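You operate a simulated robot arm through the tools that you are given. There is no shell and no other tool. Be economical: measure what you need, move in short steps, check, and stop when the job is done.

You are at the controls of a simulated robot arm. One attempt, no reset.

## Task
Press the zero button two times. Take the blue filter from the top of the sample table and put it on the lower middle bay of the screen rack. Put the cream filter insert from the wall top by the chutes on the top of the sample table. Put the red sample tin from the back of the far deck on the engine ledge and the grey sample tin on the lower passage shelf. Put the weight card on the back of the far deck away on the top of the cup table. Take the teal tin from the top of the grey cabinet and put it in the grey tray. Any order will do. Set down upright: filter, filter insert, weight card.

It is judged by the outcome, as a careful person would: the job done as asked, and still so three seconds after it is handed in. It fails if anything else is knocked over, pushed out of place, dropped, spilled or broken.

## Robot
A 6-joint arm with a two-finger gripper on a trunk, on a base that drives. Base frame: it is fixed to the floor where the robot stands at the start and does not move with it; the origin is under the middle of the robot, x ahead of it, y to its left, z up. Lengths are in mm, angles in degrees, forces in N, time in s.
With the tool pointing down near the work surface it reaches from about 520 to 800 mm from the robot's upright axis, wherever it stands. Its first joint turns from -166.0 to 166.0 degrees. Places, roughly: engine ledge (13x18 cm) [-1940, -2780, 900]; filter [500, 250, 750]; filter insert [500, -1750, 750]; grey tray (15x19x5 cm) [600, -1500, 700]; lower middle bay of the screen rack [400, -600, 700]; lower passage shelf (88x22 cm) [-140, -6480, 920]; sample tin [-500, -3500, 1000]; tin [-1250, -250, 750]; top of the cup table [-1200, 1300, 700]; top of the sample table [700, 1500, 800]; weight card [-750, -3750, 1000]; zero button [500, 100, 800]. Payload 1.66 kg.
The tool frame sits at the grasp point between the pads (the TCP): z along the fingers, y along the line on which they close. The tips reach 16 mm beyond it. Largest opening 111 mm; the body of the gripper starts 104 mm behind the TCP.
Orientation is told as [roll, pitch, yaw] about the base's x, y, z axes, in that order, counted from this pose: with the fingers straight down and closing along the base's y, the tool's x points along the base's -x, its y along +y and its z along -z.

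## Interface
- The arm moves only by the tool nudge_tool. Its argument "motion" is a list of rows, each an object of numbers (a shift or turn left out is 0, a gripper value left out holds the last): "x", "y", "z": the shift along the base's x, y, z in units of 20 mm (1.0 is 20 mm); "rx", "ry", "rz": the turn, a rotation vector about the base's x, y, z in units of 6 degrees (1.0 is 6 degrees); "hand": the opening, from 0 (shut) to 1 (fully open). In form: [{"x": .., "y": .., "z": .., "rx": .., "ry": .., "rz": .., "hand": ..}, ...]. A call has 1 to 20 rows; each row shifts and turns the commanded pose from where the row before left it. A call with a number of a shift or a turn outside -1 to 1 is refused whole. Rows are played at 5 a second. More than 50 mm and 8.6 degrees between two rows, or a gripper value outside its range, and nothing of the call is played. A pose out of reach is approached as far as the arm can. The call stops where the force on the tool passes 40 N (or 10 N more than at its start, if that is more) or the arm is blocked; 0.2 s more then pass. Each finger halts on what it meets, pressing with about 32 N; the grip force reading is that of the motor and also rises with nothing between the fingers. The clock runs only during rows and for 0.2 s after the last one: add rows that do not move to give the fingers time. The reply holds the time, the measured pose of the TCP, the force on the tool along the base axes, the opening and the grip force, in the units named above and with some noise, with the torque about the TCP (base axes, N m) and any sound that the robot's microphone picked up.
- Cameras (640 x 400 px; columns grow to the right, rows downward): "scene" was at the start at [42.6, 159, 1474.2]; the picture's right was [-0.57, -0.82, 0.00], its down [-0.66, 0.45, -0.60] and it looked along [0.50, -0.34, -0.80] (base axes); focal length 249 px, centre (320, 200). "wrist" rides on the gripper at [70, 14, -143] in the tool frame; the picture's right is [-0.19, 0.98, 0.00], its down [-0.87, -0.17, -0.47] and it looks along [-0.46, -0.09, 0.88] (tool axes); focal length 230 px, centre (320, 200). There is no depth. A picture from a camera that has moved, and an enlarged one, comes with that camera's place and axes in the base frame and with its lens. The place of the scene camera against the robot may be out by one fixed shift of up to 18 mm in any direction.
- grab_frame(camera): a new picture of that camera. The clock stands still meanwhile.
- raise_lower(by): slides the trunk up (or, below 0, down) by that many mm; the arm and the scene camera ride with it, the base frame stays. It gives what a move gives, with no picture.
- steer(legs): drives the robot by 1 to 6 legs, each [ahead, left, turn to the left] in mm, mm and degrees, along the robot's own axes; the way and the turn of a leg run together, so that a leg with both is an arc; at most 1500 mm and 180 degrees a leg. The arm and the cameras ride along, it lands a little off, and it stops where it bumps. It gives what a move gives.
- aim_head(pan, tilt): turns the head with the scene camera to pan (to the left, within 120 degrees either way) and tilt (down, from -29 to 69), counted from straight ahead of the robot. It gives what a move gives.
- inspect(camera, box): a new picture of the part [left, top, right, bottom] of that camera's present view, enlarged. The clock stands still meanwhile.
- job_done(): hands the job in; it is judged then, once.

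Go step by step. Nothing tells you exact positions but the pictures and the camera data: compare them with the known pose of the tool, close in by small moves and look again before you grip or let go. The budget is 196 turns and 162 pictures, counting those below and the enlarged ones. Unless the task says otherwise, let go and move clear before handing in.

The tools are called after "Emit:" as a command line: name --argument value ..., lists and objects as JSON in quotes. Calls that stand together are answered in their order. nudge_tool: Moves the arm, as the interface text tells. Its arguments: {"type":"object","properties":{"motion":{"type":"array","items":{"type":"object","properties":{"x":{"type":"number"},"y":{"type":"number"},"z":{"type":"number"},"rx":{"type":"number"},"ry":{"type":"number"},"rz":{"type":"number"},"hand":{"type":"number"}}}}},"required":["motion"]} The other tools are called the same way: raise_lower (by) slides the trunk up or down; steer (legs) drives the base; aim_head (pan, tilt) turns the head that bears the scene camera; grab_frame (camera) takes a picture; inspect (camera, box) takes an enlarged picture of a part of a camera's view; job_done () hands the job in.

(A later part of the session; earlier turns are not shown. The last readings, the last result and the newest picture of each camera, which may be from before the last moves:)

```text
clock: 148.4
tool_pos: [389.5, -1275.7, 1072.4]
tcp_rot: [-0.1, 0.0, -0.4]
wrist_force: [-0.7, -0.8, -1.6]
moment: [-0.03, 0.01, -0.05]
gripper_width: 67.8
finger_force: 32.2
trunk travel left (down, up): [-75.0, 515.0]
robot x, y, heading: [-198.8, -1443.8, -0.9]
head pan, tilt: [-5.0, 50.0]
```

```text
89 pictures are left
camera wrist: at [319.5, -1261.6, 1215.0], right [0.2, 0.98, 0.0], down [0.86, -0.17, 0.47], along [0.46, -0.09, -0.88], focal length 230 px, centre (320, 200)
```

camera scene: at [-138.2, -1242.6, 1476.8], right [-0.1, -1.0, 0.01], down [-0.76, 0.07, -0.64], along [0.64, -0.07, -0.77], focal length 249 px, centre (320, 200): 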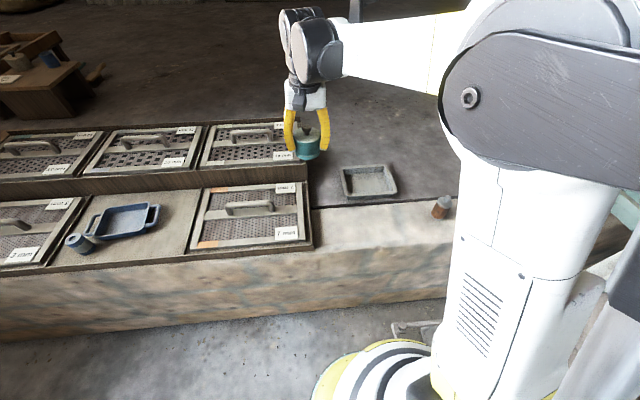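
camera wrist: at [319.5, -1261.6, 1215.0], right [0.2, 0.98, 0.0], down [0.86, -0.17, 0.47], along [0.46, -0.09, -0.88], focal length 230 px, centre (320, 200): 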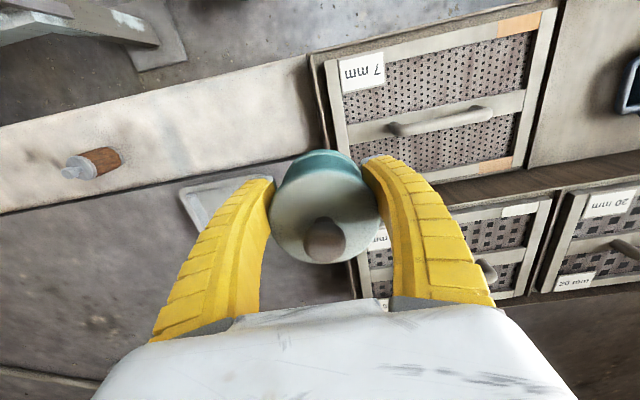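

The base stopped at (-198,-1440) because it bumped something. I'll look to the right to see what it was.

Emit:
aim_head --pan -95 --tilt 60

Emit:
grab_frame --camera "scene"

```text
clock: 150.0
tool_pos: [390.5, -1275.6, 1071.9]
tcp_rot: [-0.2, -0.1, -0.4]
wrist_force: [-0.4, -0.1, -0.7]
moment: [0.02, 0.04, 0.02]
gripper_width: 67.5
finger_force: 31.9
trunk travel left (down, up): [-75.0, 515.0]
robot x, y, heading: [-196.3, -1446.3, -0.7]
head pan, tilt: [-95.0, 60.0]
```

```text
88 pictures are left
camera scene: at [-221.6, -1301.1, 1464.6], right [-1.0, 0.1, 0.0], down [0.09, 0.86, -0.51], along [-0.05, -0.5, -0.86], focal length 249 px, centre (320, 200)
```

scene: 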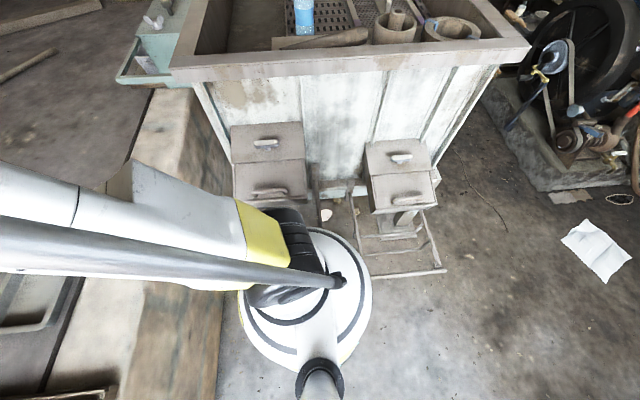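

The base touched the chute's fixed frame, and nothing looks displaced. I'll ease off to the left, then go forward to about (-110,-1370).

Emit:
steer --legs '[[0, 75, 0], [85, 0, 0.7]]'

Emit:
grab_frame --camera "scene"

```text
clock: 151.7
tool_pos: [475.1, -1200.5, 1071.7]
tcp_rot: [0.2, 0.0, 0.3]
wrist_force: [-0.2, 0.2, -0.3]
moment: [0.01, 0.02, -0.01]
gripper_width: 67.2
finger_force: 31.9
trunk travel left (down, up): [-75.0, 515.0]
robot x, y, heading: [-108.4, -1370.3, -0.1]
head pan, tilt: [-95.0, 60.0]
```

```text
87 pictures are left
camera scene: at [-136.0, -1235.2, 1465.3], right [-1.0, 0.09, 0.0], down [0.08, 0.86, -0.5], along [-0.04, -0.5, -0.87], focal length 249 px, centre (320, 200)
```

scene: 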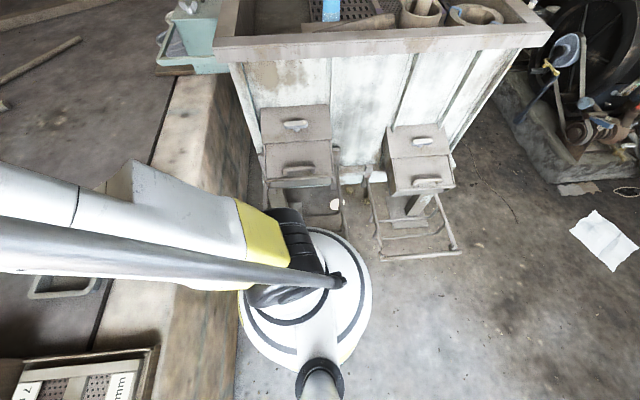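

Clear now. I'll move the tin over the tray.

Emit:
nudge_tool --motion '[{"x": 0.36, "y": -1}, {"x": 0.36, "y": -1}, {"x": 0.36, "y": -1}, {"x": 0.36, "y": -1}, {"x": 0.36, "y": -1}, {"x": 0.36, "y": -1}, {"x": 0.36, "y": -1}, {"x": 0.36, "y": -1}, {"x": 0.36, "y": -1}, {"x": 0.36, "y": -1}, {"x": 0.36, "y": -1}, {"x": 0.36, "y": -1}, {"x": 0.36, "y": -1}, {"x": 0.36, "y": -1}, {"x": 0.36, "y": -1}, {"x": 0.36, "y": -1}]'

Emit:
nudge_tool --motion '[{"z": -1}, {"z": -1}, {"z": -1}, {"z": -1}, {"z": -1}, {"z": -1}]'

Emit:
aim_head --pan -15 --tilt 50

Emit:
inspect --camera "scene" --box '[240, 80, 440, 220]'

Emit:
grab_frame --camera "wrist"

```text
clock: 155.1
tool_pos: [590.2, -1521.0, 1071.7]
tcp_rot: [0.3, 0.0, 0.2]
wrist_force: [-0.1, -0.6, -1.7]
moment: [-0.02, -0.01, -0.04]
gripper_width: 66.7
finger_force: 32.5
trunk travel left (down, up): [-75.0, 515.0]
robot x, y, heading: [-110.9, -1371.4, -0.1]
head pan, tilt: [-95.0, 60.0]
```

```text
clock: 156.5
tool_pos: [589.9, -1520.4, 952.3]
tcp_rot: [0.1, 0.0, 0.3]
wrist_force: [0.8, -0.3, -1.9]
moment: [-0.02, 0.01, 0.01]
gripper_width: 66.6
finger_force: 31.7
trunk travel left (down, up): [-75.0, 515.0]
robot x, y, heading: [-114.8, -1370.2, 0.0]
head pan, tilt: [-95.0, 60.0]
```

```text
clock: 158.1
tool_pos: [588.9, -1520.2, 953.6]
tcp_rot: [0.2, 0.1, 0.3]
wrist_force: [-0.4, 0.6, 0.0]
moment: [0.01, 0.01, 0.02]
gripper_width: 66.2
finger_force: 32.0
trunk travel left (down, up): [-75.0, 515.0]
robot x, y, heading: [-113.3, -1369.2, -0.1]
head pan, tilt: [-15.0, 50.0]
```

```text
2.86 times, centred on (340, 150) of scene
camera zoom: at [-56.6, -1189.0, 1477.9], right [-0.26, -0.97, 0.0], down [-0.74, 0.2, -0.64], along [0.62, -0.17, -0.77], focal length 711 px, centre (263, 343)
```

zoom: 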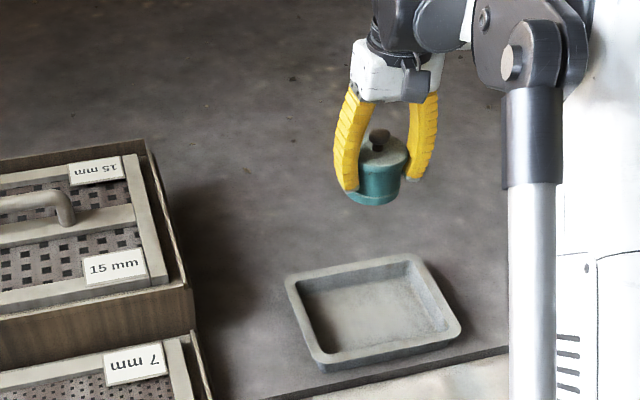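

```text
85 pictures are left
camera wrist: at [518.8, -1507.7, 1096.2], right [0.18, 0.98, 0.0], down [0.87, -0.16, 0.47], along [0.46, -0.08, -0.88], focal length 230 px, centre (320, 200)
```

wrist: 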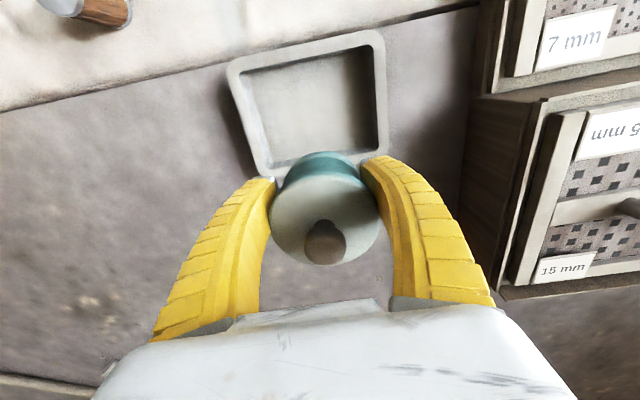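

By wrist view the tray centre is about (552,-1518). I'll shift and lower partway, then check.

Emit:
nudge_tool --motion '[{"x": -0.9, "z": -1}, {"x": -0.95, "z": -1}, {"z": -1}, {"z": -1}, {"z": -1}, {"z": -1}]'

Emit:
inspect --camera "scene" --box '[280, 120, 420, 220]'

Emit:
grab_frame --camera "wrist"

```text
clock: 159.5
tool_pos: [553.6, -1521.1, 833.0]
tcp_rot: [0.2, 0.0, 0.2]
wrist_force: [-0.7, -0.7, -0.7]
moment: [0.03, 0.02, 0.02]
gripper_width: 66.4
finger_force: 31.4
trunk travel left (down, up): [-75.0, 515.0]
robot x, y, heading: [-112.8, -1371.0, -0.1]
head pan, tilt: [-15.0, 50.0]
```

```text
4.00 times, centred on (350, 170) of scene
camera zoom: at [-56.4, -1189.0, 1477.9], right [-0.26, -0.97, 0.0], down [-0.74, 0.2, -0.64], along [0.62, -0.17, -0.77], focal length 996 px, centre (200, 320)
```

zoom: 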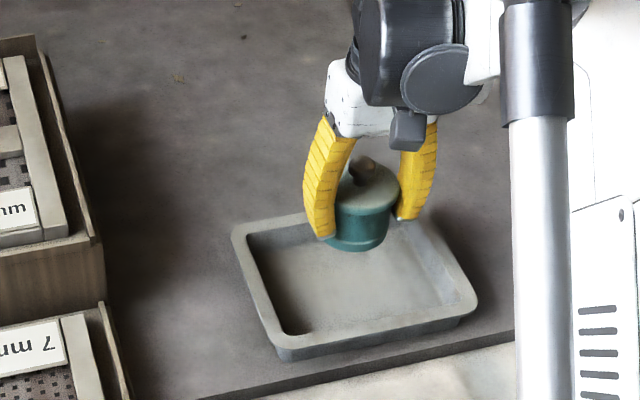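

```text
83 pictures are left
camera wrist: at [482.2, -1508.2, 975.4], right [0.18, 0.98, 0.0], down [0.87, -0.16, 0.47], along [0.46, -0.08, -0.88], focal length 230 px, centre (320, 200)
```

wrist: 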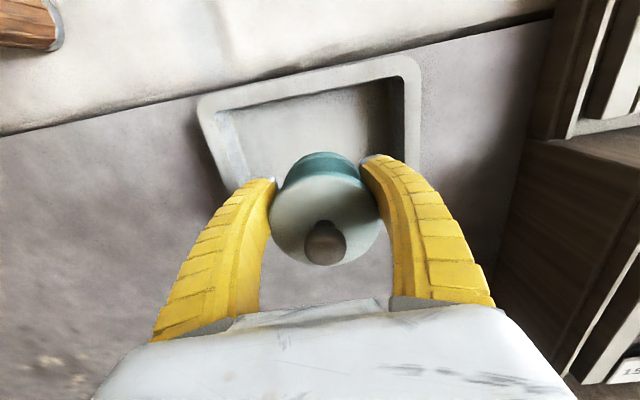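

The tin is over the tray's centre. I'll lower gently until contact.

Emit:
nudge_tool --motion '[{"z": -1}, {"z": -1}, {"z": -1}, {"z": -0.4}]'

Emit:
nudge_tool --motion '[{"z": -0.15}, {"z": -0.15}]'

Emit:
nudge_tool --motion '[{"z": -0.15}]'

Emit:
nudge_tool --motion '[{"z": -0.15}]'

Emit:
inspect --camera "scene" --box '[290, 140, 410, 220]'

```text
clock: 160.5
tool_pos: [553.0, -1521.2, 764.4]
tcp_rot: [0.2, 0.0, 0.3]
wrist_force: [1.0, -0.7, -0.9]
moment: [0.04, -0.02, -0.01]
gripper_width: 66.0
finger_force: 31.9
trunk travel left (down, up): [-75.0, 515.0]
robot x, y, heading: [-113.2, -1366.2, 0.1]
head pan, tilt: [-15.0, 50.0]
```

```text
clock: 161.1
tool_pos: [552.4, -1521.2, 758.0]
tcp_rot: [0.2, 0.0, 0.3]
wrist_force: [-0.8, -0.4, -1.1]
moment: [0.03, 0.02, -0.02]
gripper_width: 65.7
finger_force: 32.0
trunk travel left (down, up): [-75.0, 515.0]
robot x, y, heading: [-109.9, -1369.9, -0.1]
head pan, tilt: [-15.0, 50.0]
```

```text
clock: 161.5
tool_pos: [553.1, -1519.8, 756.4]
tcp_rot: [0.2, 0.0, 0.3]
wrist_force: [0.2, 0.1, -0.3]
moment: [0.02, -0.01, -0.01]
gripper_width: 66.0
finger_force: 32.7
trunk travel left (down, up): [-75.0, 515.0]
robot x, y, heading: [-113.7, -1371.2, -0.0]
head pan, tilt: [-15.0, 50.0]
```

```text
clock: 161.9
tool_pos: [553.1, -1520.5, 754.0]
tcp_rot: [0.3, 0.0, 0.2]
wrist_force: [-0.6, -0.2, -1.1]
moment: [-0.01, 0.02, -0.02]
gripper_width: 65.8
finger_force: 31.7
trunk travel left (down, up): [-75.0, 515.0]
robot x, y, heading: [-113.6, -1365.7, 0.0]
head pan, tilt: [-15.0, 50.0]
```

```text
5.00 times, centred on (350, 180) of scene
camera zoom: at [-56.6, -1188.9, 1477.9], right [-0.26, -0.97, 0.0], down [-0.74, 0.2, -0.64], along [0.62, -0.17, -0.77], focal length 1245 px, centre (170, 300)
```

zoom: 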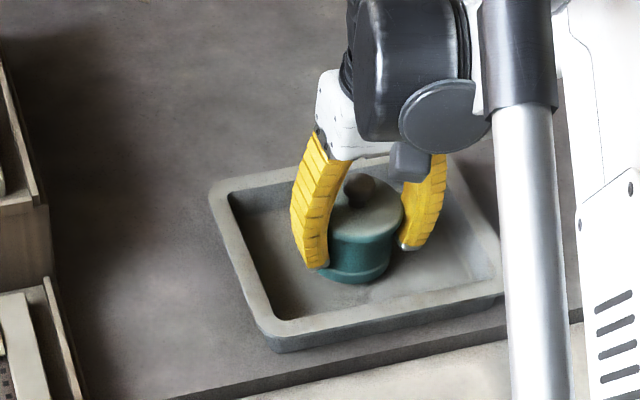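

Emit:
nudge_tool --motion '[{"z": -0.15}, {"z": -0.15}]'

Emit:
nudge_tool --motion '[{"z": -0.15}]'

Emit:
nudge_tool --motion '[{"z": -0.15}]'

Emit:
nudge_tool --motion '[{"z": -0.12}]'

```text
clock: 162.5
tool_pos: [552.3, -1520.1, 748.8]
tcp_rot: [0.3, 0.0, 0.3]
wrist_force: [-2.7, 0.4, 7.9]
moment: [-0.03, -0.34, 0.0]
gripper_width: 65.4
finger_force: 31.8
trunk travel left (down, up): [-75.0, 515.0]
robot x, y, heading: [-112.3, -1368.2, 0.0]
head pan, tilt: [-15.0, 50.0]
```

```text
clock: 162.9
tool_pos: [552.2, -1519.8, 743.6]
tcp_rot: [0.1, -0.1, 0.2]
wrist_force: [-3.5, -0.4, 14.1]
moment: [-0.02, -0.57, -0.03]
gripper_width: 65.1
finger_force: 32.4
trunk travel left (down, up): [-75.0, 515.0]
robot x, y, heading: [-110.6, -1369.0, 0.2]
head pan, tilt: [-15.0, 50.0]
```

```text
clock: 163.3
tool_pos: [551.1, -1520.9, 743.2]
tcp_rot: [0.1, 0.0, 0.3]
wrist_force: [-7.3, 0.6, 22.7]
moment: [-0.02, -0.28, 0.01]
gripper_width: 64.6
finger_force: 31.9
trunk travel left (down, up): [-75.0, 515.0]
robot x, y, heading: [-111.5, -1368.8, -0.1]
head pan, tilt: [-15.0, 50.0]
```

```text
clock: 163.7
tool_pos: [551.6, -1520.6, 740.2]
tcp_rot: [0.2, -0.1, 0.2]
wrist_force: [-9.7, -0.7, 24.5]
moment: [-0.02, -0.17, -0.02]
gripper_width: 63.2
finger_force: 31.6
trunk travel left (down, up): [-75.0, 515.0]
robot x, y, heading: [-114.2, -1372.1, -0.1]
head pan, tilt: [-15.0, 50.0]
```

Contact was at about z 749. I'll back up to relieve the force, then open.

Emit:
nudge_tool --motion '[{"z": 0.2}, {"z": 0.1}, {}, {"hand": 0.7}, {"hand": 0.85}, {}, {}]'

Emit:
inspect --camera "scene" --box '[290, 140, 410, 220]'

Emit:
grab_frame --camera "wrist"

```text
clock: 165.3
tool_pos: [552.4, -1521.0, 744.3]
tcp_rot: [0.1, -0.1, 0.4]
wrist_force: [-0.1, 0.7, -0.6]
moment: [0.02, -0.01, 0.02]
gripper_width: 95.4
finger_force: 0.7
trunk travel left (down, up): [-75.0, 515.0]
robot x, y, heading: [-111.6, -1372.7, -0.1]
head pan, tilt: [-15.0, 50.0]
```

```text
5.00 times, centred on (350, 180) of scene
camera zoom: at [-56.6, -1188.9, 1477.9], right [-0.26, -0.97, 0.0], down [-0.74, 0.2, -0.64], along [0.62, -0.17, -0.77], focal length 1245 px, centre (170, 300)
```

zoom: 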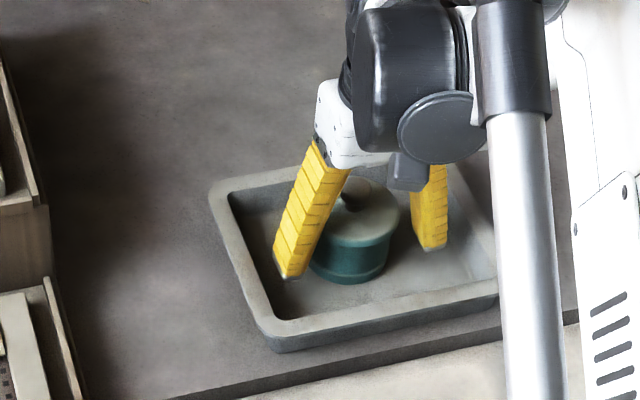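

```text
80 pictures are left
camera wrist: at [481.5, -1508.1, 887.7], right [0.18, 0.98, 0.0], down [0.87, -0.16, 0.47], along [0.46, -0.08, -0.88], focal length 230 px, centre (320, 200)
```

wrist: 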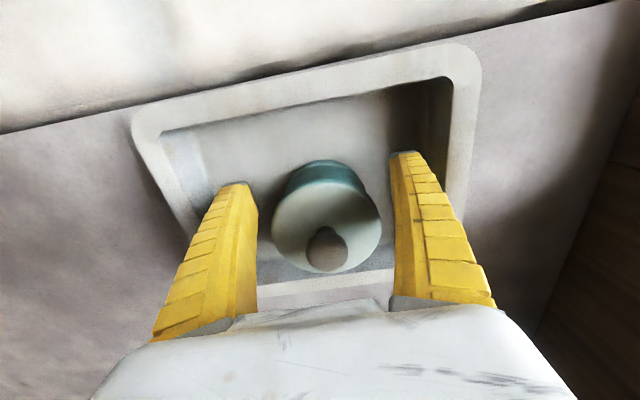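

The tin sits in the tray. I'll lift, then drive out into the open floor to look toward the far deck and engine.

Emit:
nudge_tool --motion '[{"z": 0.5}, {"z": 1}, {"z": 1}, {"z": 1}, {"z": 1}, {"z": 1}, {"z": 1}, {"z": 1}, {"z": 1}, {"z": 1}, {"z": 1}, {"z": 1}, {"z": 1}, {"z": 1}, {"z": 1}, {"z": 1}, {"z": 1}, {"z": 1}]'

Emit:
steer --legs '[[-1100, 150, 0], [0, 0, -90]]'

Emit:
aim_head --pan 0 --tilt 20

Emit:
grab_frame --camera "scene"

```text
clock: 169.1
tool_pos: [551.5, -1520.3, 1095.4]
tcp_rot: [0.2, 0.0, 0.3]
wrist_force: [-0.1, 0.2, 0.8]
moment: [-0.04, 0.0, -0.02]
gripper_width: 95.4
finger_force: 0.8
trunk travel left (down, up): [-75.0, 515.0]
robot x, y, heading: [-110.0, -1368.1, -0.0]
head pan, tilt: [-15.0, 50.0]
```

```text
clock: 178.6
tool_pos: [-1360.0, -1889.7, 1095.5]
tcp_rot: [0.2, 0.1, -89.5]
wrist_force: [0.2, -0.9, -0.4]
moment: [0.01, -0.06, 0.04]
gripper_width: 95.3
finger_force: 0.8
trunk travel left (down, up): [-75.0, 515.0]
robot x, y, heading: [-1209.9, -1221.9, -89.9]
head pan, tilt: [-15.0, 50.0]
```

```text
clock: 179.5
tool_pos: [-1359.8, -1887.2, 1094.7]
tcp_rot: [0.2, 0.0, -89.5]
wrist_force: [-1.0, 0.5, -0.6]
moment: [0.0, 0.01, -0.02]
gripper_width: 95.3
finger_force: 0.3
trunk travel left (down, up): [-75.0, 515.0]
robot x, y, heading: [-1212.1, -1222.0, -89.6]
head pan, tilt: [0.0, 20.0]
```

```text
79 pictures are left
camera scene: at [-1020.7, -1284.2, 1523.4], right [-1.0, 0.0, 0.0], down [0.0, 0.34, -0.94], along [0.0, -0.94, -0.34], focal length 249 px, centre (320, 200)
```

scene: 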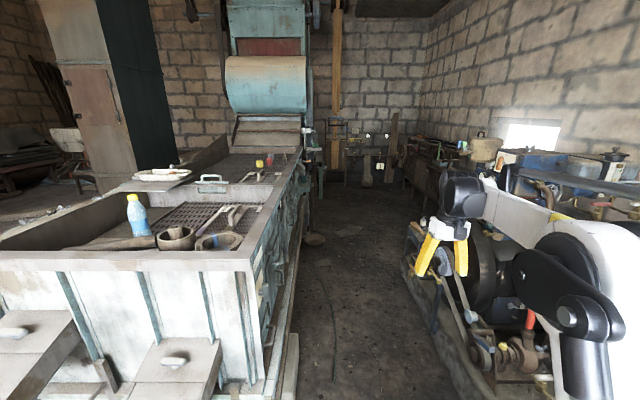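

The far deck is the rear part of the machine, with tins near its right edge, and a corridor of about 1 m runs beside it. I'll drive down the corridor and look again.

Emit:
steer --legs '[[1300, -90, 0], [400, 0, 0]]'

Emit:
aim_head --pan 25 --tilt 25

Emit:
grab_frame --camera "scene"

Emit:
aim_head --pan -40 --tilt 35

Emit:
grab_frame --camera "scene"

```text
clock: 188.2
tool_pos: [-1451.1, -3588.1, 1094.4]
tcp_rot: [0.2, 0.0, -89.6]
wrist_force: [-0.8, -0.1, -0.5]
moment: [0.06, -0.02, 0.01]
gripper_width: 95.3
finger_force: 0.3
trunk travel left (down, up): [-75.0, 515.0]
robot x, y, heading: [-1301.7, -2923.3, -90.1]
head pan, tilt: [0.0, 20.0]
```

```text
clock: 189.1
tool_pos: [-1451.0, -3588.9, 1094.7]
tcp_rot: [0.3, 0.0, -89.8]
wrist_force: [-0.2, -0.4, -0.5]
moment: [0.0, 0.01, 0.03]
gripper_width: 95.4
finger_force: 0.4
trunk travel left (down, up): [-75.0, 515.0]
robot x, y, heading: [-1300.8, -2926.0, -90.2]
head pan, tilt: [25.0, 25.0]
```

```text
78 pictures are left
camera scene: at [-1070.7, -2976.3, 1515.4], right [-0.91, -0.42, 0.0], down [-0.18, 0.38, -0.91], along [0.38, -0.82, -0.42], focal length 249 px, centre (320, 200)
```

scene: 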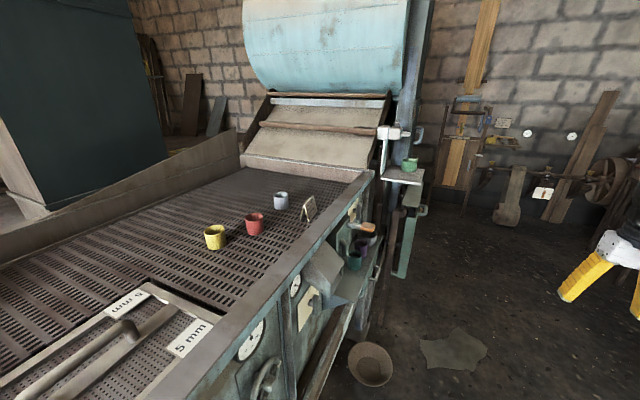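

```text
clock: 190.4
tool_pos: [-1451.0, -3588.1, 1094.6]
tcp_rot: [0.2, 0.0, -89.6]
wrist_force: [0.1, 0.3, 0.8]
moment: [0.02, -0.01, -0.02]
gripper_width: 95.1
finger_force: 0.8
trunk travel left (down, up): [-75.0, 515.0]
robot x, y, heading: [-1302.6, -2924.5, -90.0]
head pan, tilt: [-40.0, 35.0]
```

```text
77 pictures are left
camera scene: at [-1166.1, -2960.1, 1499.7], right [-0.77, 0.64, 0.0], down [0.37, 0.44, -0.82], along [-0.53, -0.63, -0.57], focal length 249 px, centre (320, 200)
```

scene: 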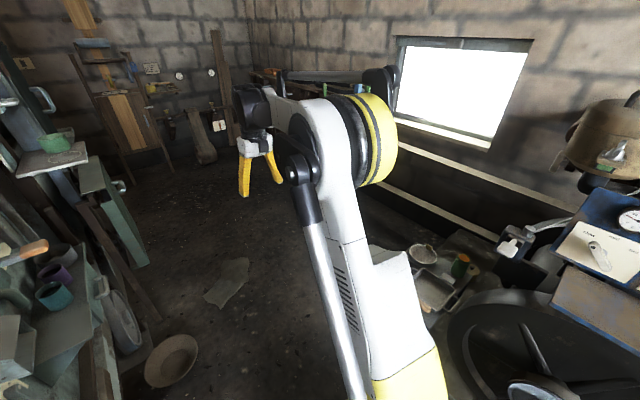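

The yellow, red and grey tins and the weight card are on the deck at about z 980. Red is near (-496,-3611), grey near (-454,-3861) and the card near (-625,-3812). I'll raise the trunk, turn to face the deck, and move alongside.

Emit:
raise_lower --by 200

Emit:
steer --legs '[[0, 0, 90], [90, -600, 0]]'

Emit:
aim_head --pan -10 --tilt 45

Emit:
grab_frame --camera "scene"

Emit:
grab_frame --camera "wrist"

```text
clock: 192.6
tool_pos: [-1451.6, -3587.6, 1294.7]
tcp_rot: [0.3, 0.0, -89.6]
wrist_force: [0.2, 0.0, 1.0]
moment: [0.01, 0.03, 0.0]
gripper_width: 95.3
finger_force: 0.0
trunk travel left (down, up): [-275.0, 315.0]
robot x, y, heading: [-1300.0, -2926.4, -90.1]
head pan, tilt: [-40.0, 35.0]
```

```text
clock: 199.9
tool_pos: [-544.3, -3671.8, 1294.6]
tcp_rot: [0.2, 0.0, 0.5]
wrist_force: [0.4, -0.3, 0.3]
moment: [0.02, 0.05, -0.02]
gripper_width: 95.2
finger_force: 0.2
trunk travel left (down, up): [-275.0, 315.0]
robot x, y, heading: [-1212.2, -3524.6, 0.1]
head pan, tilt: [-40.0, 35.0]
```

```text
clock: 200.8
tool_pos: [-544.2, -3671.2, 1293.2]
tcp_rot: [0.3, -0.1, 0.5]
wrist_force: [-0.1, 0.4, -0.5]
moment: [-0.04, -0.01, 0.01]
gripper_width: 95.3
finger_force: 0.7
trunk travel left (down, up): [-275.0, 315.0]
robot x, y, heading: [-1209.9, -3521.1, 0.0]
head pan, tilt: [-10.0, 45.0]
```

```text
76 pictures are left
camera scene: at [-1148.8, -3336.8, 1684.9], right [-0.17, -0.99, 0.0], down [-0.7, 0.12, -0.71], along [0.7, -0.12, -0.71], focal length 249 px, centre (320, 200)
```

scene: 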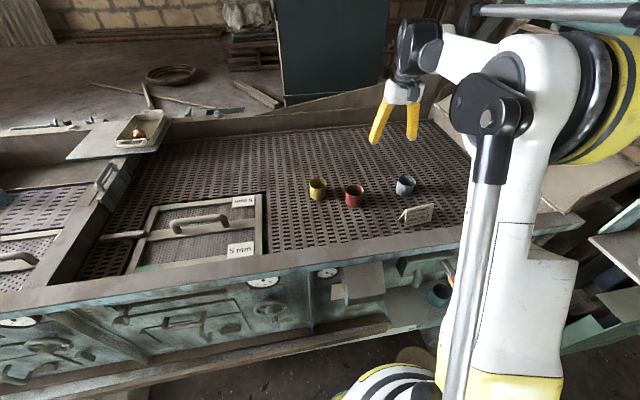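

```text
75 pictures are left
camera wrist: at [-615.4, -3659.2, 1437.9], right [0.18, 0.98, 0.0], down [0.87, -0.16, 0.47], along [0.46, -0.08, -0.88], focal length 230 px, centre (320, 200)
```

wrist: 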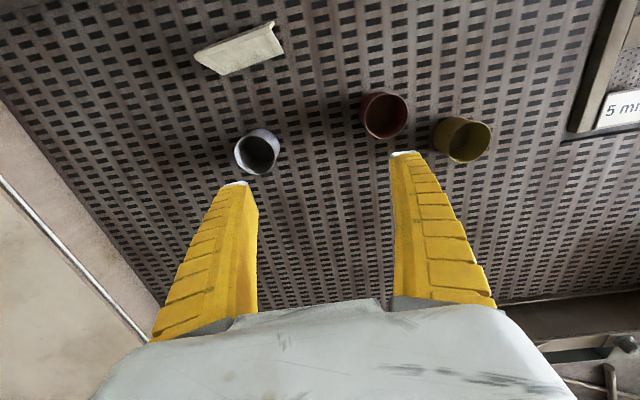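

Triangulating: red cup-tin at about (-549,-3571), mid-height z≈1076; grey at (-531,-3773); card at (-667,-3757). I'll move over the red one and take a closer look.

Emit:
nudge_tool --motion '[{"y": 1, "z": -0.9, "x": -0.05}, {"y": 1, "z": -0.9, "x": -0.05}, {"y": 1, "z": -0.9, "x": -0.05}, {"y": 1, "z": -0.9, "x": -0.05}, {"y": 1, "z": -0.9, "x": -0.05}]'

Emit:
grab_frame --camera "wrist"

Emit:
inspect --camera "scene" --box '[290, 130, 450, 240]'

```text
clock: 202.0
tool_pos: [-549.6, -3571.7, 1205.6]
tcp_rot: [0.2, 0.1, 0.5]
wrist_force: [0.3, 0.5, 0.6]
moment: [0.0, 0.03, -0.01]
gripper_width: 95.2
finger_force: 1.0
trunk travel left (down, up): [-275.0, 315.0]
robot x, y, heading: [-1210.8, -3525.2, 0.1]
head pan, tilt: [-10.0, 45.0]
```

```text
74 pictures are left
camera wrist: at [-620.5, -3558.7, 1348.2], right [0.18, 0.98, 0.0], down [0.87, -0.16, 0.47], along [0.46, -0.08, -0.88], focal length 230 px, centre (320, 200)
```

wrist: 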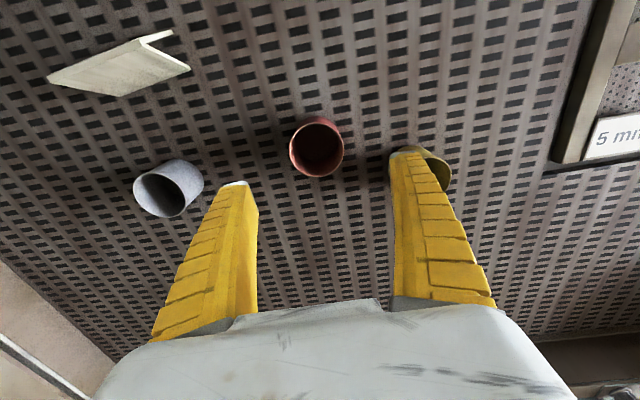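

```text
3.64 times, centred on (370, 185) of scene
camera zoom: at [-1148.6, -3336.1, 1684.8], right [-0.17, -0.99, 0.0], down [-0.7, 0.12, -0.71], along [0.7, -0.12, -0.71], focal length 905 px, centre (138, 254)
```

zoom: 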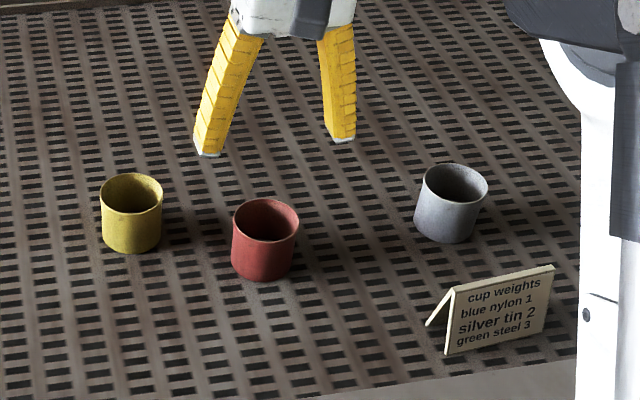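

Red rim centre is about (-557,-3573), z≈1108. I'll descend and grip.

Emit:
nudge_tool --motion '[{"x": -0.38, "y": -0.08, "z": -1}, {"z": -1}, {"z": -1}, {"z": -1}, {"z": -1}]'

Emit:
grab_frame --camera "wrist"

Emit:
inspect --camera "scene" --box '[290, 130, 450, 240]'

```text
clock: 203.2
tool_pos: [-557.1, -3573.4, 1104.5]
tcp_rot: [0.2, 0.0, 0.5]
wrist_force: [0.2, 0.3, 0.6]
moment: [-0.04, 0.02, -0.01]
gripper_width: 95.3
finger_force: 0.6
trunk travel left (down, up): [-275.0, 315.0]
robot x, y, heading: [-1207.4, -3525.9, -0.1]
head pan, tilt: [-10.0, 45.0]
```

```text
72 pictures are left
camera wrist: at [-627.0, -3560.8, 1247.2], right [0.18, 0.98, 0.0], down [0.87, -0.16, 0.47], along [0.46, -0.08, -0.88], focal length 230 px, centre (320, 200)
```

wrist: 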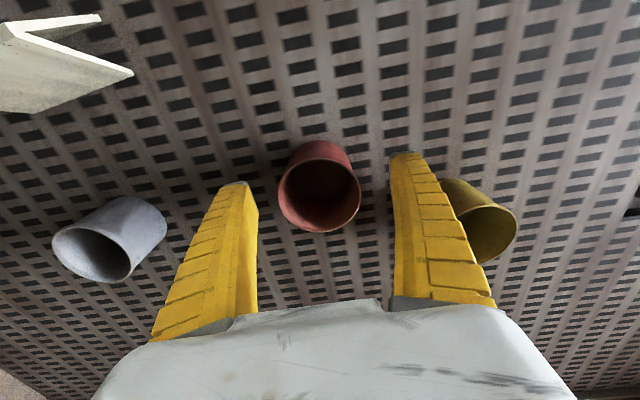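

```text
3.64 times, centred on (370, 185) of scene
camera zoom: at [-1148.4, -3336.7, 1684.8], right [-0.17, -0.99, 0.0], down [-0.7, 0.12, -0.71], along [0.7, -0.12, -0.71], focal length 905 px, centre (138, 254)
```

zoom: 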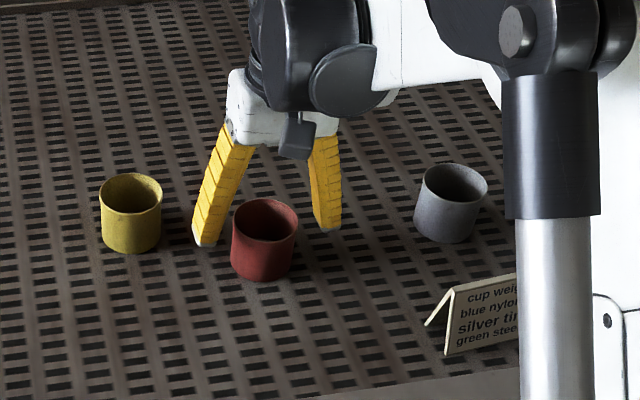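

Emit:
nudge_tool --motion '[{"x": -0.12, "z": -0.7}, {"z": -0.6}, {"hand": 0.4}, {"hand": 0}, {}, {}]'

Emit:
grab_frame --camera "wrist"

```text
clock: 204.6
tool_pos: [-559.9, -3572.4, 1078.5]
tcp_rot: [0.3, 0.1, 0.5]
wrist_force: [0.1, 0.3, 1.8]
moment: [0.03, -0.03, 0.03]
gripper_width: 51.7
finger_force: 32.3
trunk travel left (down, up): [-275.0, 315.0]
robot x, y, heading: [-1208.7, -3524.1, 0.1]
head pan, tilt: [-10.0, 45.0]
```

```text
70 pictures are left
camera wrist: at [-630.4, -3560.4, 1221.6], right [0.18, 0.98, 0.0], down [0.87, -0.16, 0.47], along [0.46, -0.08, -0.88], focal length 230 px, centre (320, 200)
```

wrist: 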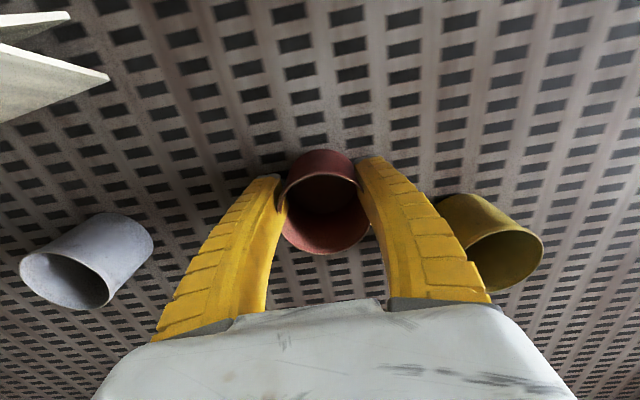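

The red tin is gripped. I'll lift it, drive back up the corridor, and turn partway to look at the engine ledge.

Emit:
nudge_tool --motion '[{"z": 0.5}, {"z": 1}, {"z": 1}, {"z": 1}, {"z": 1}, {"z": 1}, {"z": 1}, {"z": 1}, {"z": 1}, {"z": 1}, {"z": 1}, {"z": 1}]'

Emit:
steer --legs '[[-90, 744, 0], [0, 0, 120]]'

Emit:
aim_head --pan 60 --tilt 40

Emit:
grab_frame --camera "scene"

Emit:
grab_frame --camera "wrist"

```text
clock: 207.2
tool_pos: [-559.4, -3572.9, 1308.9]
tcp_rot: [0.2, 0.1, 0.6]
wrist_force: [0.1, 0.2, 0.0]
moment: [0.03, 0.02, 0.01]
gripper_width: 50.9
finger_force: 32.0
trunk travel left (down, up): [-275.0, 315.0]
robot x, y, heading: [-1211.8, -3521.9, -0.1]
head pan, tilt: [-10.0, 45.0]
```

```text
clock: 216.3
tool_pos: [-1588.6, -2201.2, 1309.3]
tcp_rot: [0.3, 0.1, 121.2]
wrist_force: [-0.3, -0.7, -0.7]
moment: [0.0, -0.02, 0.01]
gripper_width: 49.7
finger_force: 32.1
trunk travel left (down, up): [-275.0, 315.0]
robot x, y, heading: [-1302.2, -2786.9, 120.9]
head pan, tilt: [-10.0, 45.0]
```

```text
clock: 217.7
tool_pos: [-1588.9, -2199.8, 1309.7]
tcp_rot: [0.2, 0.1, 121.2]
wrist_force: [-0.1, -0.4, -0.5]
moment: [0.02, -0.01, 0.02]
gripper_width: 49.2
finger_force: 32.0
trunk travel left (down, up): [-275.0, 315.0]
robot x, y, heading: [-1294.7, -2786.7, 120.8]
head pan, tilt: [60.0, 40.0]
```

```text
69 pictures are left
camera scene: at [-1535.9, -2889.9, 1692.1], right [-0.01, 1.0, 0.0], down [0.64, 0.01, -0.77], along [-0.77, -0.01, -0.64], focal length 249 px, centre (320, 200)
```

scene: 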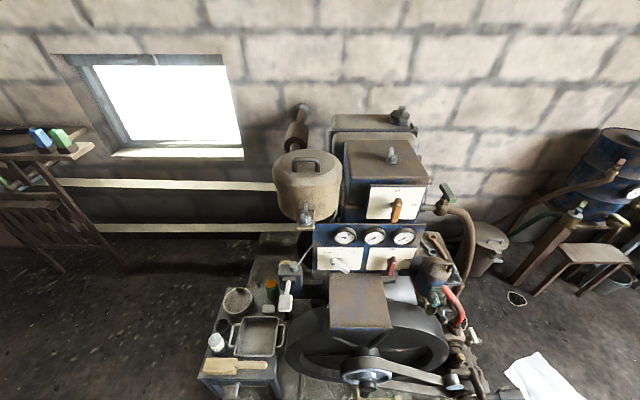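

```text
68 pictures are left
camera wrist: at [-1564.2, -2266.4, 1452.1], right [-0.94, -0.35, 0.0], down [-0.3, 0.83, 0.47], along [-0.17, 0.44, -0.88], focal length 230 px, centre (320, 200)
```

wrist: 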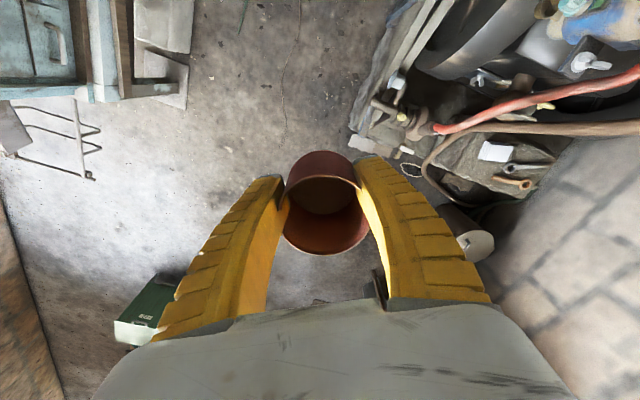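

The rusty plate above the flywheel, near (-1965,-2760), matches the engine ledge. I'll zoom in.

Emit:
inspect --camera "scene" --box '[270, 210, 470, 370]'

```text
2.50 times, centred on (370, 290) of scene
camera zoom: at [-1535.9, -2889.9, 1692.1], right [-0.01, 1.0, 0.0], down [0.64, 0.01, -0.77], along [-0.77, -0.01, -0.64], focal length 622 px, centre (195, -25)
```

zoom: 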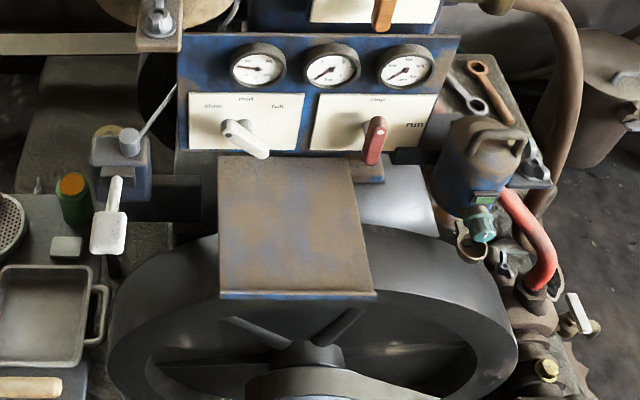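

The ledge top is about 13 cm deep, with the gauge panel behind it. I'll back off a little, turn to face it, and check.

Emit:
steer --legs '[[-36, -60, 0], [0, 0, 59.2]]'

Emit:
aim_head --pan 0 --tilt 50

Emit:
grab_frame --camera "scene"

Emit:
grab_frame --camera "wrist"

```text
clock: 221.3
tool_pos: [-1878.9, -2732.8, 1309.1]
tcp_rot: [0.2, 0.0, -179.9]
wrist_force: [-0.5, -1.2, 0.5]
moment: [0.02, -0.02, 0.03]
gripper_width: 49.3
finger_force: 32.2
trunk travel left (down, up): [-275.0, 315.0]
robot x, y, heading: [-1228.9, -2786.0, 179.9]
head pan, tilt: [60.0, 40.0]
```

```text
clock: 222.6
tool_pos: [-1879.7, -2731.3, 1307.8]
tcp_rot: [0.1, 0.0, -179.8]
wrist_force: [0.3, -0.2, -0.7]
moment: [-0.02, -0.04, -0.03]
gripper_width: 49.5
finger_force: 31.9
trunk travel left (down, up): [-275.0, 315.0]
robot x, y, heading: [-1232.9, -2787.5, 179.7]
head pan, tilt: [0.0, 50.0]
```

```text
66 pictures are left
camera scene: at [-1285.9, -2964.6, 1677.9], right [0.0, 1.0, 0.0], down [0.77, 0.0, -0.64], along [-0.64, 0.0, -0.77], focal length 249 px, centre (320, 200)
```

scene: 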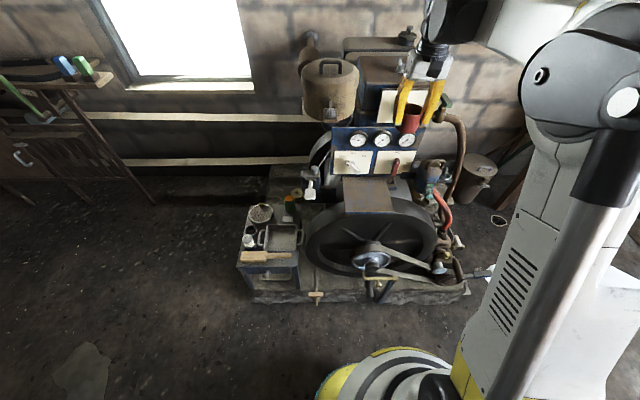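

```text
65 pictures are left
camera wrist: at [-1811.0, -2744.4, 1452.1], right [-0.19, -0.98, 0.0], down [-0.87, 0.17, 0.47], along [-0.46, 0.09, -0.88], focal length 230 px, centre (320, 200)
```

wrist: 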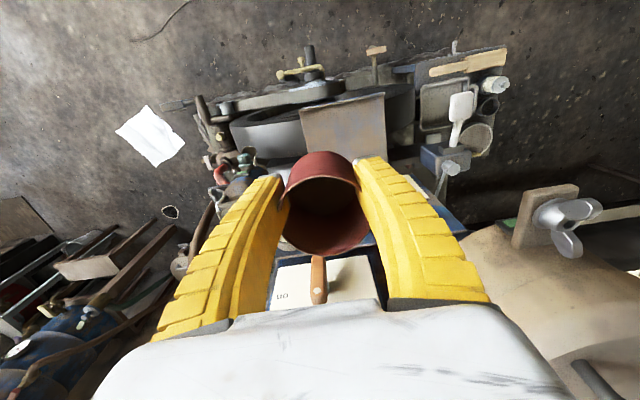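

The ledge's front edge is at x≈-1858, z≈925, centred on y≈-2781. I'll target (-1915,-2781) and lower in stages.

Emit:
nudge_tool --motion '[{"x": -0.85, "y": -0.85}, {"x": -0.85, "y": -0.85}, {"y": -0.75}, {"z": -1}, {"z": -1}, {"z": -1}, {"z": -1}, {"z": -1}, {"z": -1}, {"z": -1}, {"z": -1}, {"z": -1}, {"z": -1}, {"z": -1}]'

Emit:
inspect --camera "scene" --box '[290, 90, 450, 230]'

Emit:
grab_frame --camera "wrist"

```text
clock: 225.6
tool_pos: [-1915.2, -2780.7, 1088.9]
tcp_rot: [0.1, -0.1, -179.9]
wrist_force: [0.6, 0.5, -0.8]
moment: [-0.02, -0.01, 0.03]
gripper_width: 48.8
finger_force: 32.0
trunk travel left (down, up): [-275.0, 315.0]
robot x, y, heading: [-1228.8, -2786.5, 180.1]
head pan, tilt: [0.0, 50.0]
```

```text
2.86 times, centred on (370, 160) of scene
camera zoom: at [-1286.3, -2964.5, 1677.9], right [0.0, 1.0, 0.0], down [0.77, 0.0, -0.64], along [-0.64, 0.0, -0.77], focal length 711 px, centre (177, 314)
```

zoom: 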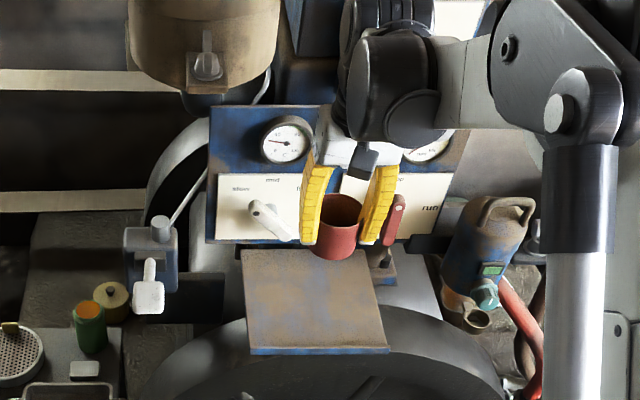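

```text
63 pictures are left
camera wrist: at [-1845.7, -2793.2, 1231.4], right [-0.19, -0.98, 0.0], down [-0.87, 0.17, 0.47], along [-0.46, 0.09, -0.88], focal length 230 px, centre (320, 200)
```

wrist: 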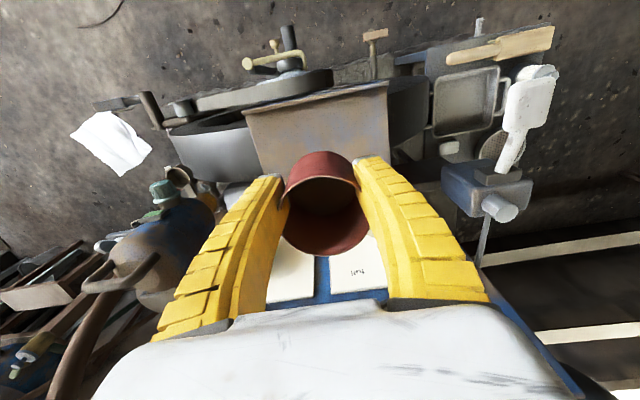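

Aligned over the ledge. I'll lower it to contact in small steps.

Emit:
nudge_tool --motion '[{"x": -0.25, "z": -1}, {"z": -1}, {"z": -1}, {"z": -1}, {"z": -1}, {"z": -0.6}]'

Emit:
inspect --camera "scene" --box '[310, 130, 430, 230]'

Emit:
nudge_tool --motion '[{"z": -0.15}, {"z": -0.15}]'

```text
clock: 227.0
tool_pos: [-1918.4, -2782.0, 978.4]
tcp_rot: [0.2, 0.1, -179.9]
wrist_force: [-0.2, -1.0, -1.2]
moment: [0.01, -0.02, 0.03]
gripper_width: 48.9
finger_force: 32.2
trunk travel left (down, up): [-275.0, 315.0]
robot x, y, heading: [-1232.1, -2786.7, 179.6]
head pan, tilt: [0.0, 50.0]
```

```text
4.00 times, centred on (370, 180) of scene
camera zoom: at [-1286.1, -2964.5, 1677.9], right [0.0, 1.0, 0.0], down [0.77, 0.0, -0.64], along [-0.64, 0.0, -0.77], focal length 996 px, centre (120, 280)
```

zoom: 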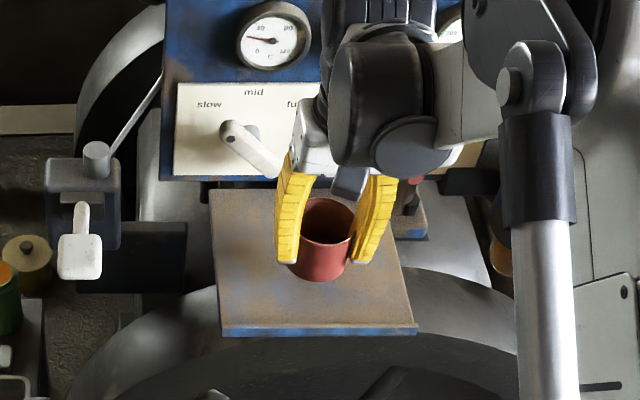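

```text
clock: 227.6
tool_pos: [-1919.2, -2781.4, 971.7]
tcp_rot: [0.1, 0.1, -179.9]
wrist_force: [0.4, -0.4, -0.6]
moment: [-0.04, -0.02, -0.03]
gripper_width: 49.1
finger_force: 31.7
trunk travel left (down, up): [-275.0, 315.0]
robot x, y, heading: [-1228.3, -2786.6, 180.0]
head pan, tilt: [0.0, 50.0]
```

Emit:
nudge_tool --motion '[{"z": -0.15}, {"z": -0.15}]'

Emit:
nudge_tool --motion '[{"z": -0.15}]'

```text
clock: 228.2
tool_pos: [-1918.0, -2781.2, 965.2]
tcp_rot: [0.2, 0.0, -179.9]
wrist_force: [-0.3, 0.4, -0.1]
moment: [0.0, 0.0, -0.01]
gripper_width: 48.9
finger_force: 31.9
trunk travel left (down, up): [-275.0, 315.0]
robot x, y, heading: [-1228.3, -2787.2, 179.8]
head pan, tilt: [0.0, 50.0]
```

```text
clock: 228.6
tool_pos: [-1919.2, -2781.7, 963.1]
tcp_rot: [0.2, 0.0, -179.8]
wrist_force: [-0.2, -0.3, 0.5]
moment: [-0.03, -0.04, -0.01]
gripper_width: 48.9
finger_force: 31.9
trunk travel left (down, up): [-275.0, 315.0]
robot x, y, heading: [-1232.0, -2788.4, 179.6]
head pan, tilt: [0.0, 50.0]
```

Emit:
nudge_tool --motion '[{"z": -0.15}]'

Emit:
nudge_tool --motion '[{"z": -0.12}]'

```text
clock: 229.0
tool_pos: [-1918.2, -2781.3, 959.9]
tcp_rot: [0.3, 0.0, -179.9]
wrist_force: [0.3, 1.0, -0.7]
moment: [-0.03, -0.01, 0.03]
gripper_width: 48.7
finger_force: 31.8
trunk travel left (down, up): [-275.0, 315.0]
robot x, y, heading: [-1230.3, -2786.7, 179.9]
head pan, tilt: [0.0, 50.0]
```

```text
clock: 229.4
tool_pos: [-1919.0, -2781.0, 956.2]
tcp_rot: [0.1, 0.1, -179.8]
wrist_force: [-0.1, -0.3, -1.3]
moment: [0.03, -0.04, -0.02]
gripper_width: 48.5
finger_force: 31.9
trunk travel left (down, up): [-275.0, 315.0]
robot x, y, heading: [-1230.6, -2784.8, 180.0]
head pan, tilt: [0.0, 50.0]
```

Emit:
nudge_tool --motion '[{"z": -0.12}]'

Emit:
inspect --camera "scene" --box '[340, 160, 410, 220]'

```text
clock: 229.8
tool_pos: [-1917.9, -2780.9, 954.5]
tcp_rot: [0.2, 0.0, -179.9]
wrist_force: [-1.2, 0.8, 0.0]
moment: [0.01, -0.02, 0.0]
gripper_width: 48.8
finger_force: 32.3
trunk travel left (down, up): [-275.0, 315.0]
robot x, y, heading: [-1226.4, -2784.2, 179.7]
head pan, tilt: [0.0, 50.0]
```

```text
6.67 times, centred on (375, 190) of scene
camera zoom: at [-1286.0, -2964.5, 1677.9], right [0.0, 1.0, 0.0], down [0.77, 0.0, -0.64], along [-0.64, 0.0, -0.77], focal length 1660 px, centre (-47, 267)
```

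zoom: 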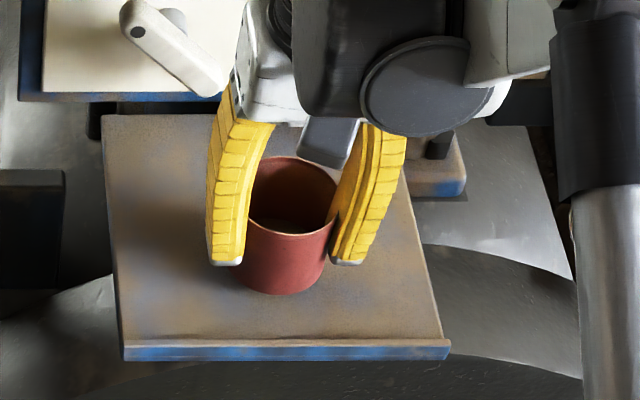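

Emit:
nudge_tool --motion '[{"z": -0.15}]'

Emit:
nudge_tool --motion '[{"z": -0.15}]'

```text
clock: 230.2
tool_pos: [-1918.7, -2781.6, 952.1]
tcp_rot: [0.2, 0.0, -179.9]
wrist_force: [0.0, 0.8, -0.3]
moment: [0.01, -0.02, -0.01]
gripper_width: 48.9
finger_force: 32.1
trunk travel left (down, up): [-275.0, 315.0]
robot x, y, heading: [-1233.6, -2789.9, 179.9]
head pan, tilt: [0.0, 50.0]
```

```text
clock: 230.6
tool_pos: [-1918.1, -2780.8, 949.1]
tcp_rot: [0.2, 0.0, -179.8]
wrist_force: [0.6, 0.0, 0.2]
moment: [0.04, -0.01, 0.0]
gripper_width: 48.5
finger_force: 31.6
trunk travel left (down, up): [-275.0, 315.0]
robot x, y, heading: [-1232.6, -2785.7, 179.8]
head pan, tilt: [0.0, 50.0]
```

Emit:
nudge_tool --motion '[{"z": -0.15}, {}]'

Emit:
nudge_tool --motion '[{"z": -0.15}, {}]'

```text
clock: 231.2
tool_pos: [-1917.5, -2780.1, 945.7]
tcp_rot: [0.2, -0.1, -179.8]
wrist_force: [-2.9, -0.6, 13.9]
moment: [-0.03, 0.25, 0.06]
gripper_width: 49.1
finger_force: 32.1
trunk travel left (down, up): [-275.0, 315.0]
robot x, y, heading: [-1227.5, -2783.7, 179.9]
head pan, tilt: [0.0, 50.0]
```

```text
clock: 231.8
tool_pos: [-1917.6, -2780.3, 943.4]
tcp_rot: [0.2, -0.2, -179.9]
wrist_force: [-5.4, -0.7, 26.9]
moment: [0.09, 0.13, 0.06]
gripper_width: 51.8
finger_force: 31.9
trunk travel left (down, up): [-275.0, 315.0]
robot x, y, heading: [-1232.2, -2784.0, 179.6]
head pan, tilt: [0.0, 50.0]
```

Contact was at z≈947. I'll relax, release and rise straight up.

Emit:
nudge_tool --motion '[{"z": 0.17}, {}, {"hand": 0.6}, {"hand": 0.72}, {}, {}]'

Emit:
inspect --camera "scene" --box '[340, 160, 410, 220]'

```text
clock: 233.2
tool_pos: [-1918.0, -2779.8, 945.3]
tcp_rot: [0.2, 0.1, -179.9]
wrist_force: [0.4, -0.2, 0.2]
moment: [0.0, -0.01, -0.02]
gripper_width: 81.3
finger_force: 1.5
trunk travel left (down, up): [-275.0, 315.0]
robot x, y, heading: [-1231.8, -2784.1, 179.8]
head pan, tilt: [0.0, 50.0]
```

```text
6.67 times, centred on (375, 190) of scene
camera zoom: at [-1285.9, -2964.5, 1677.9], right [0.0, 1.0, 0.0], down [0.77, 0.0, -0.64], along [-0.64, 0.0, -0.77], focal length 1660 px, centre (-47, 267)
```

zoom: 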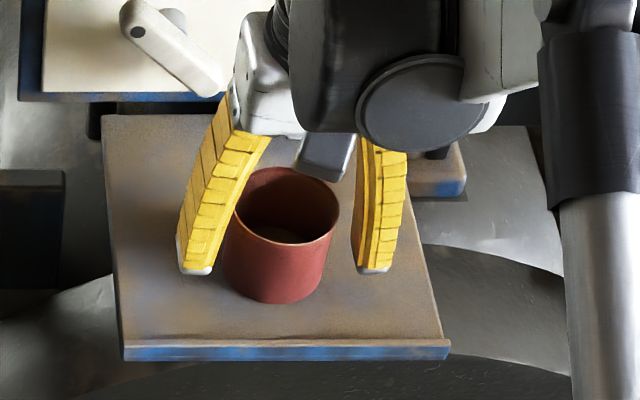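

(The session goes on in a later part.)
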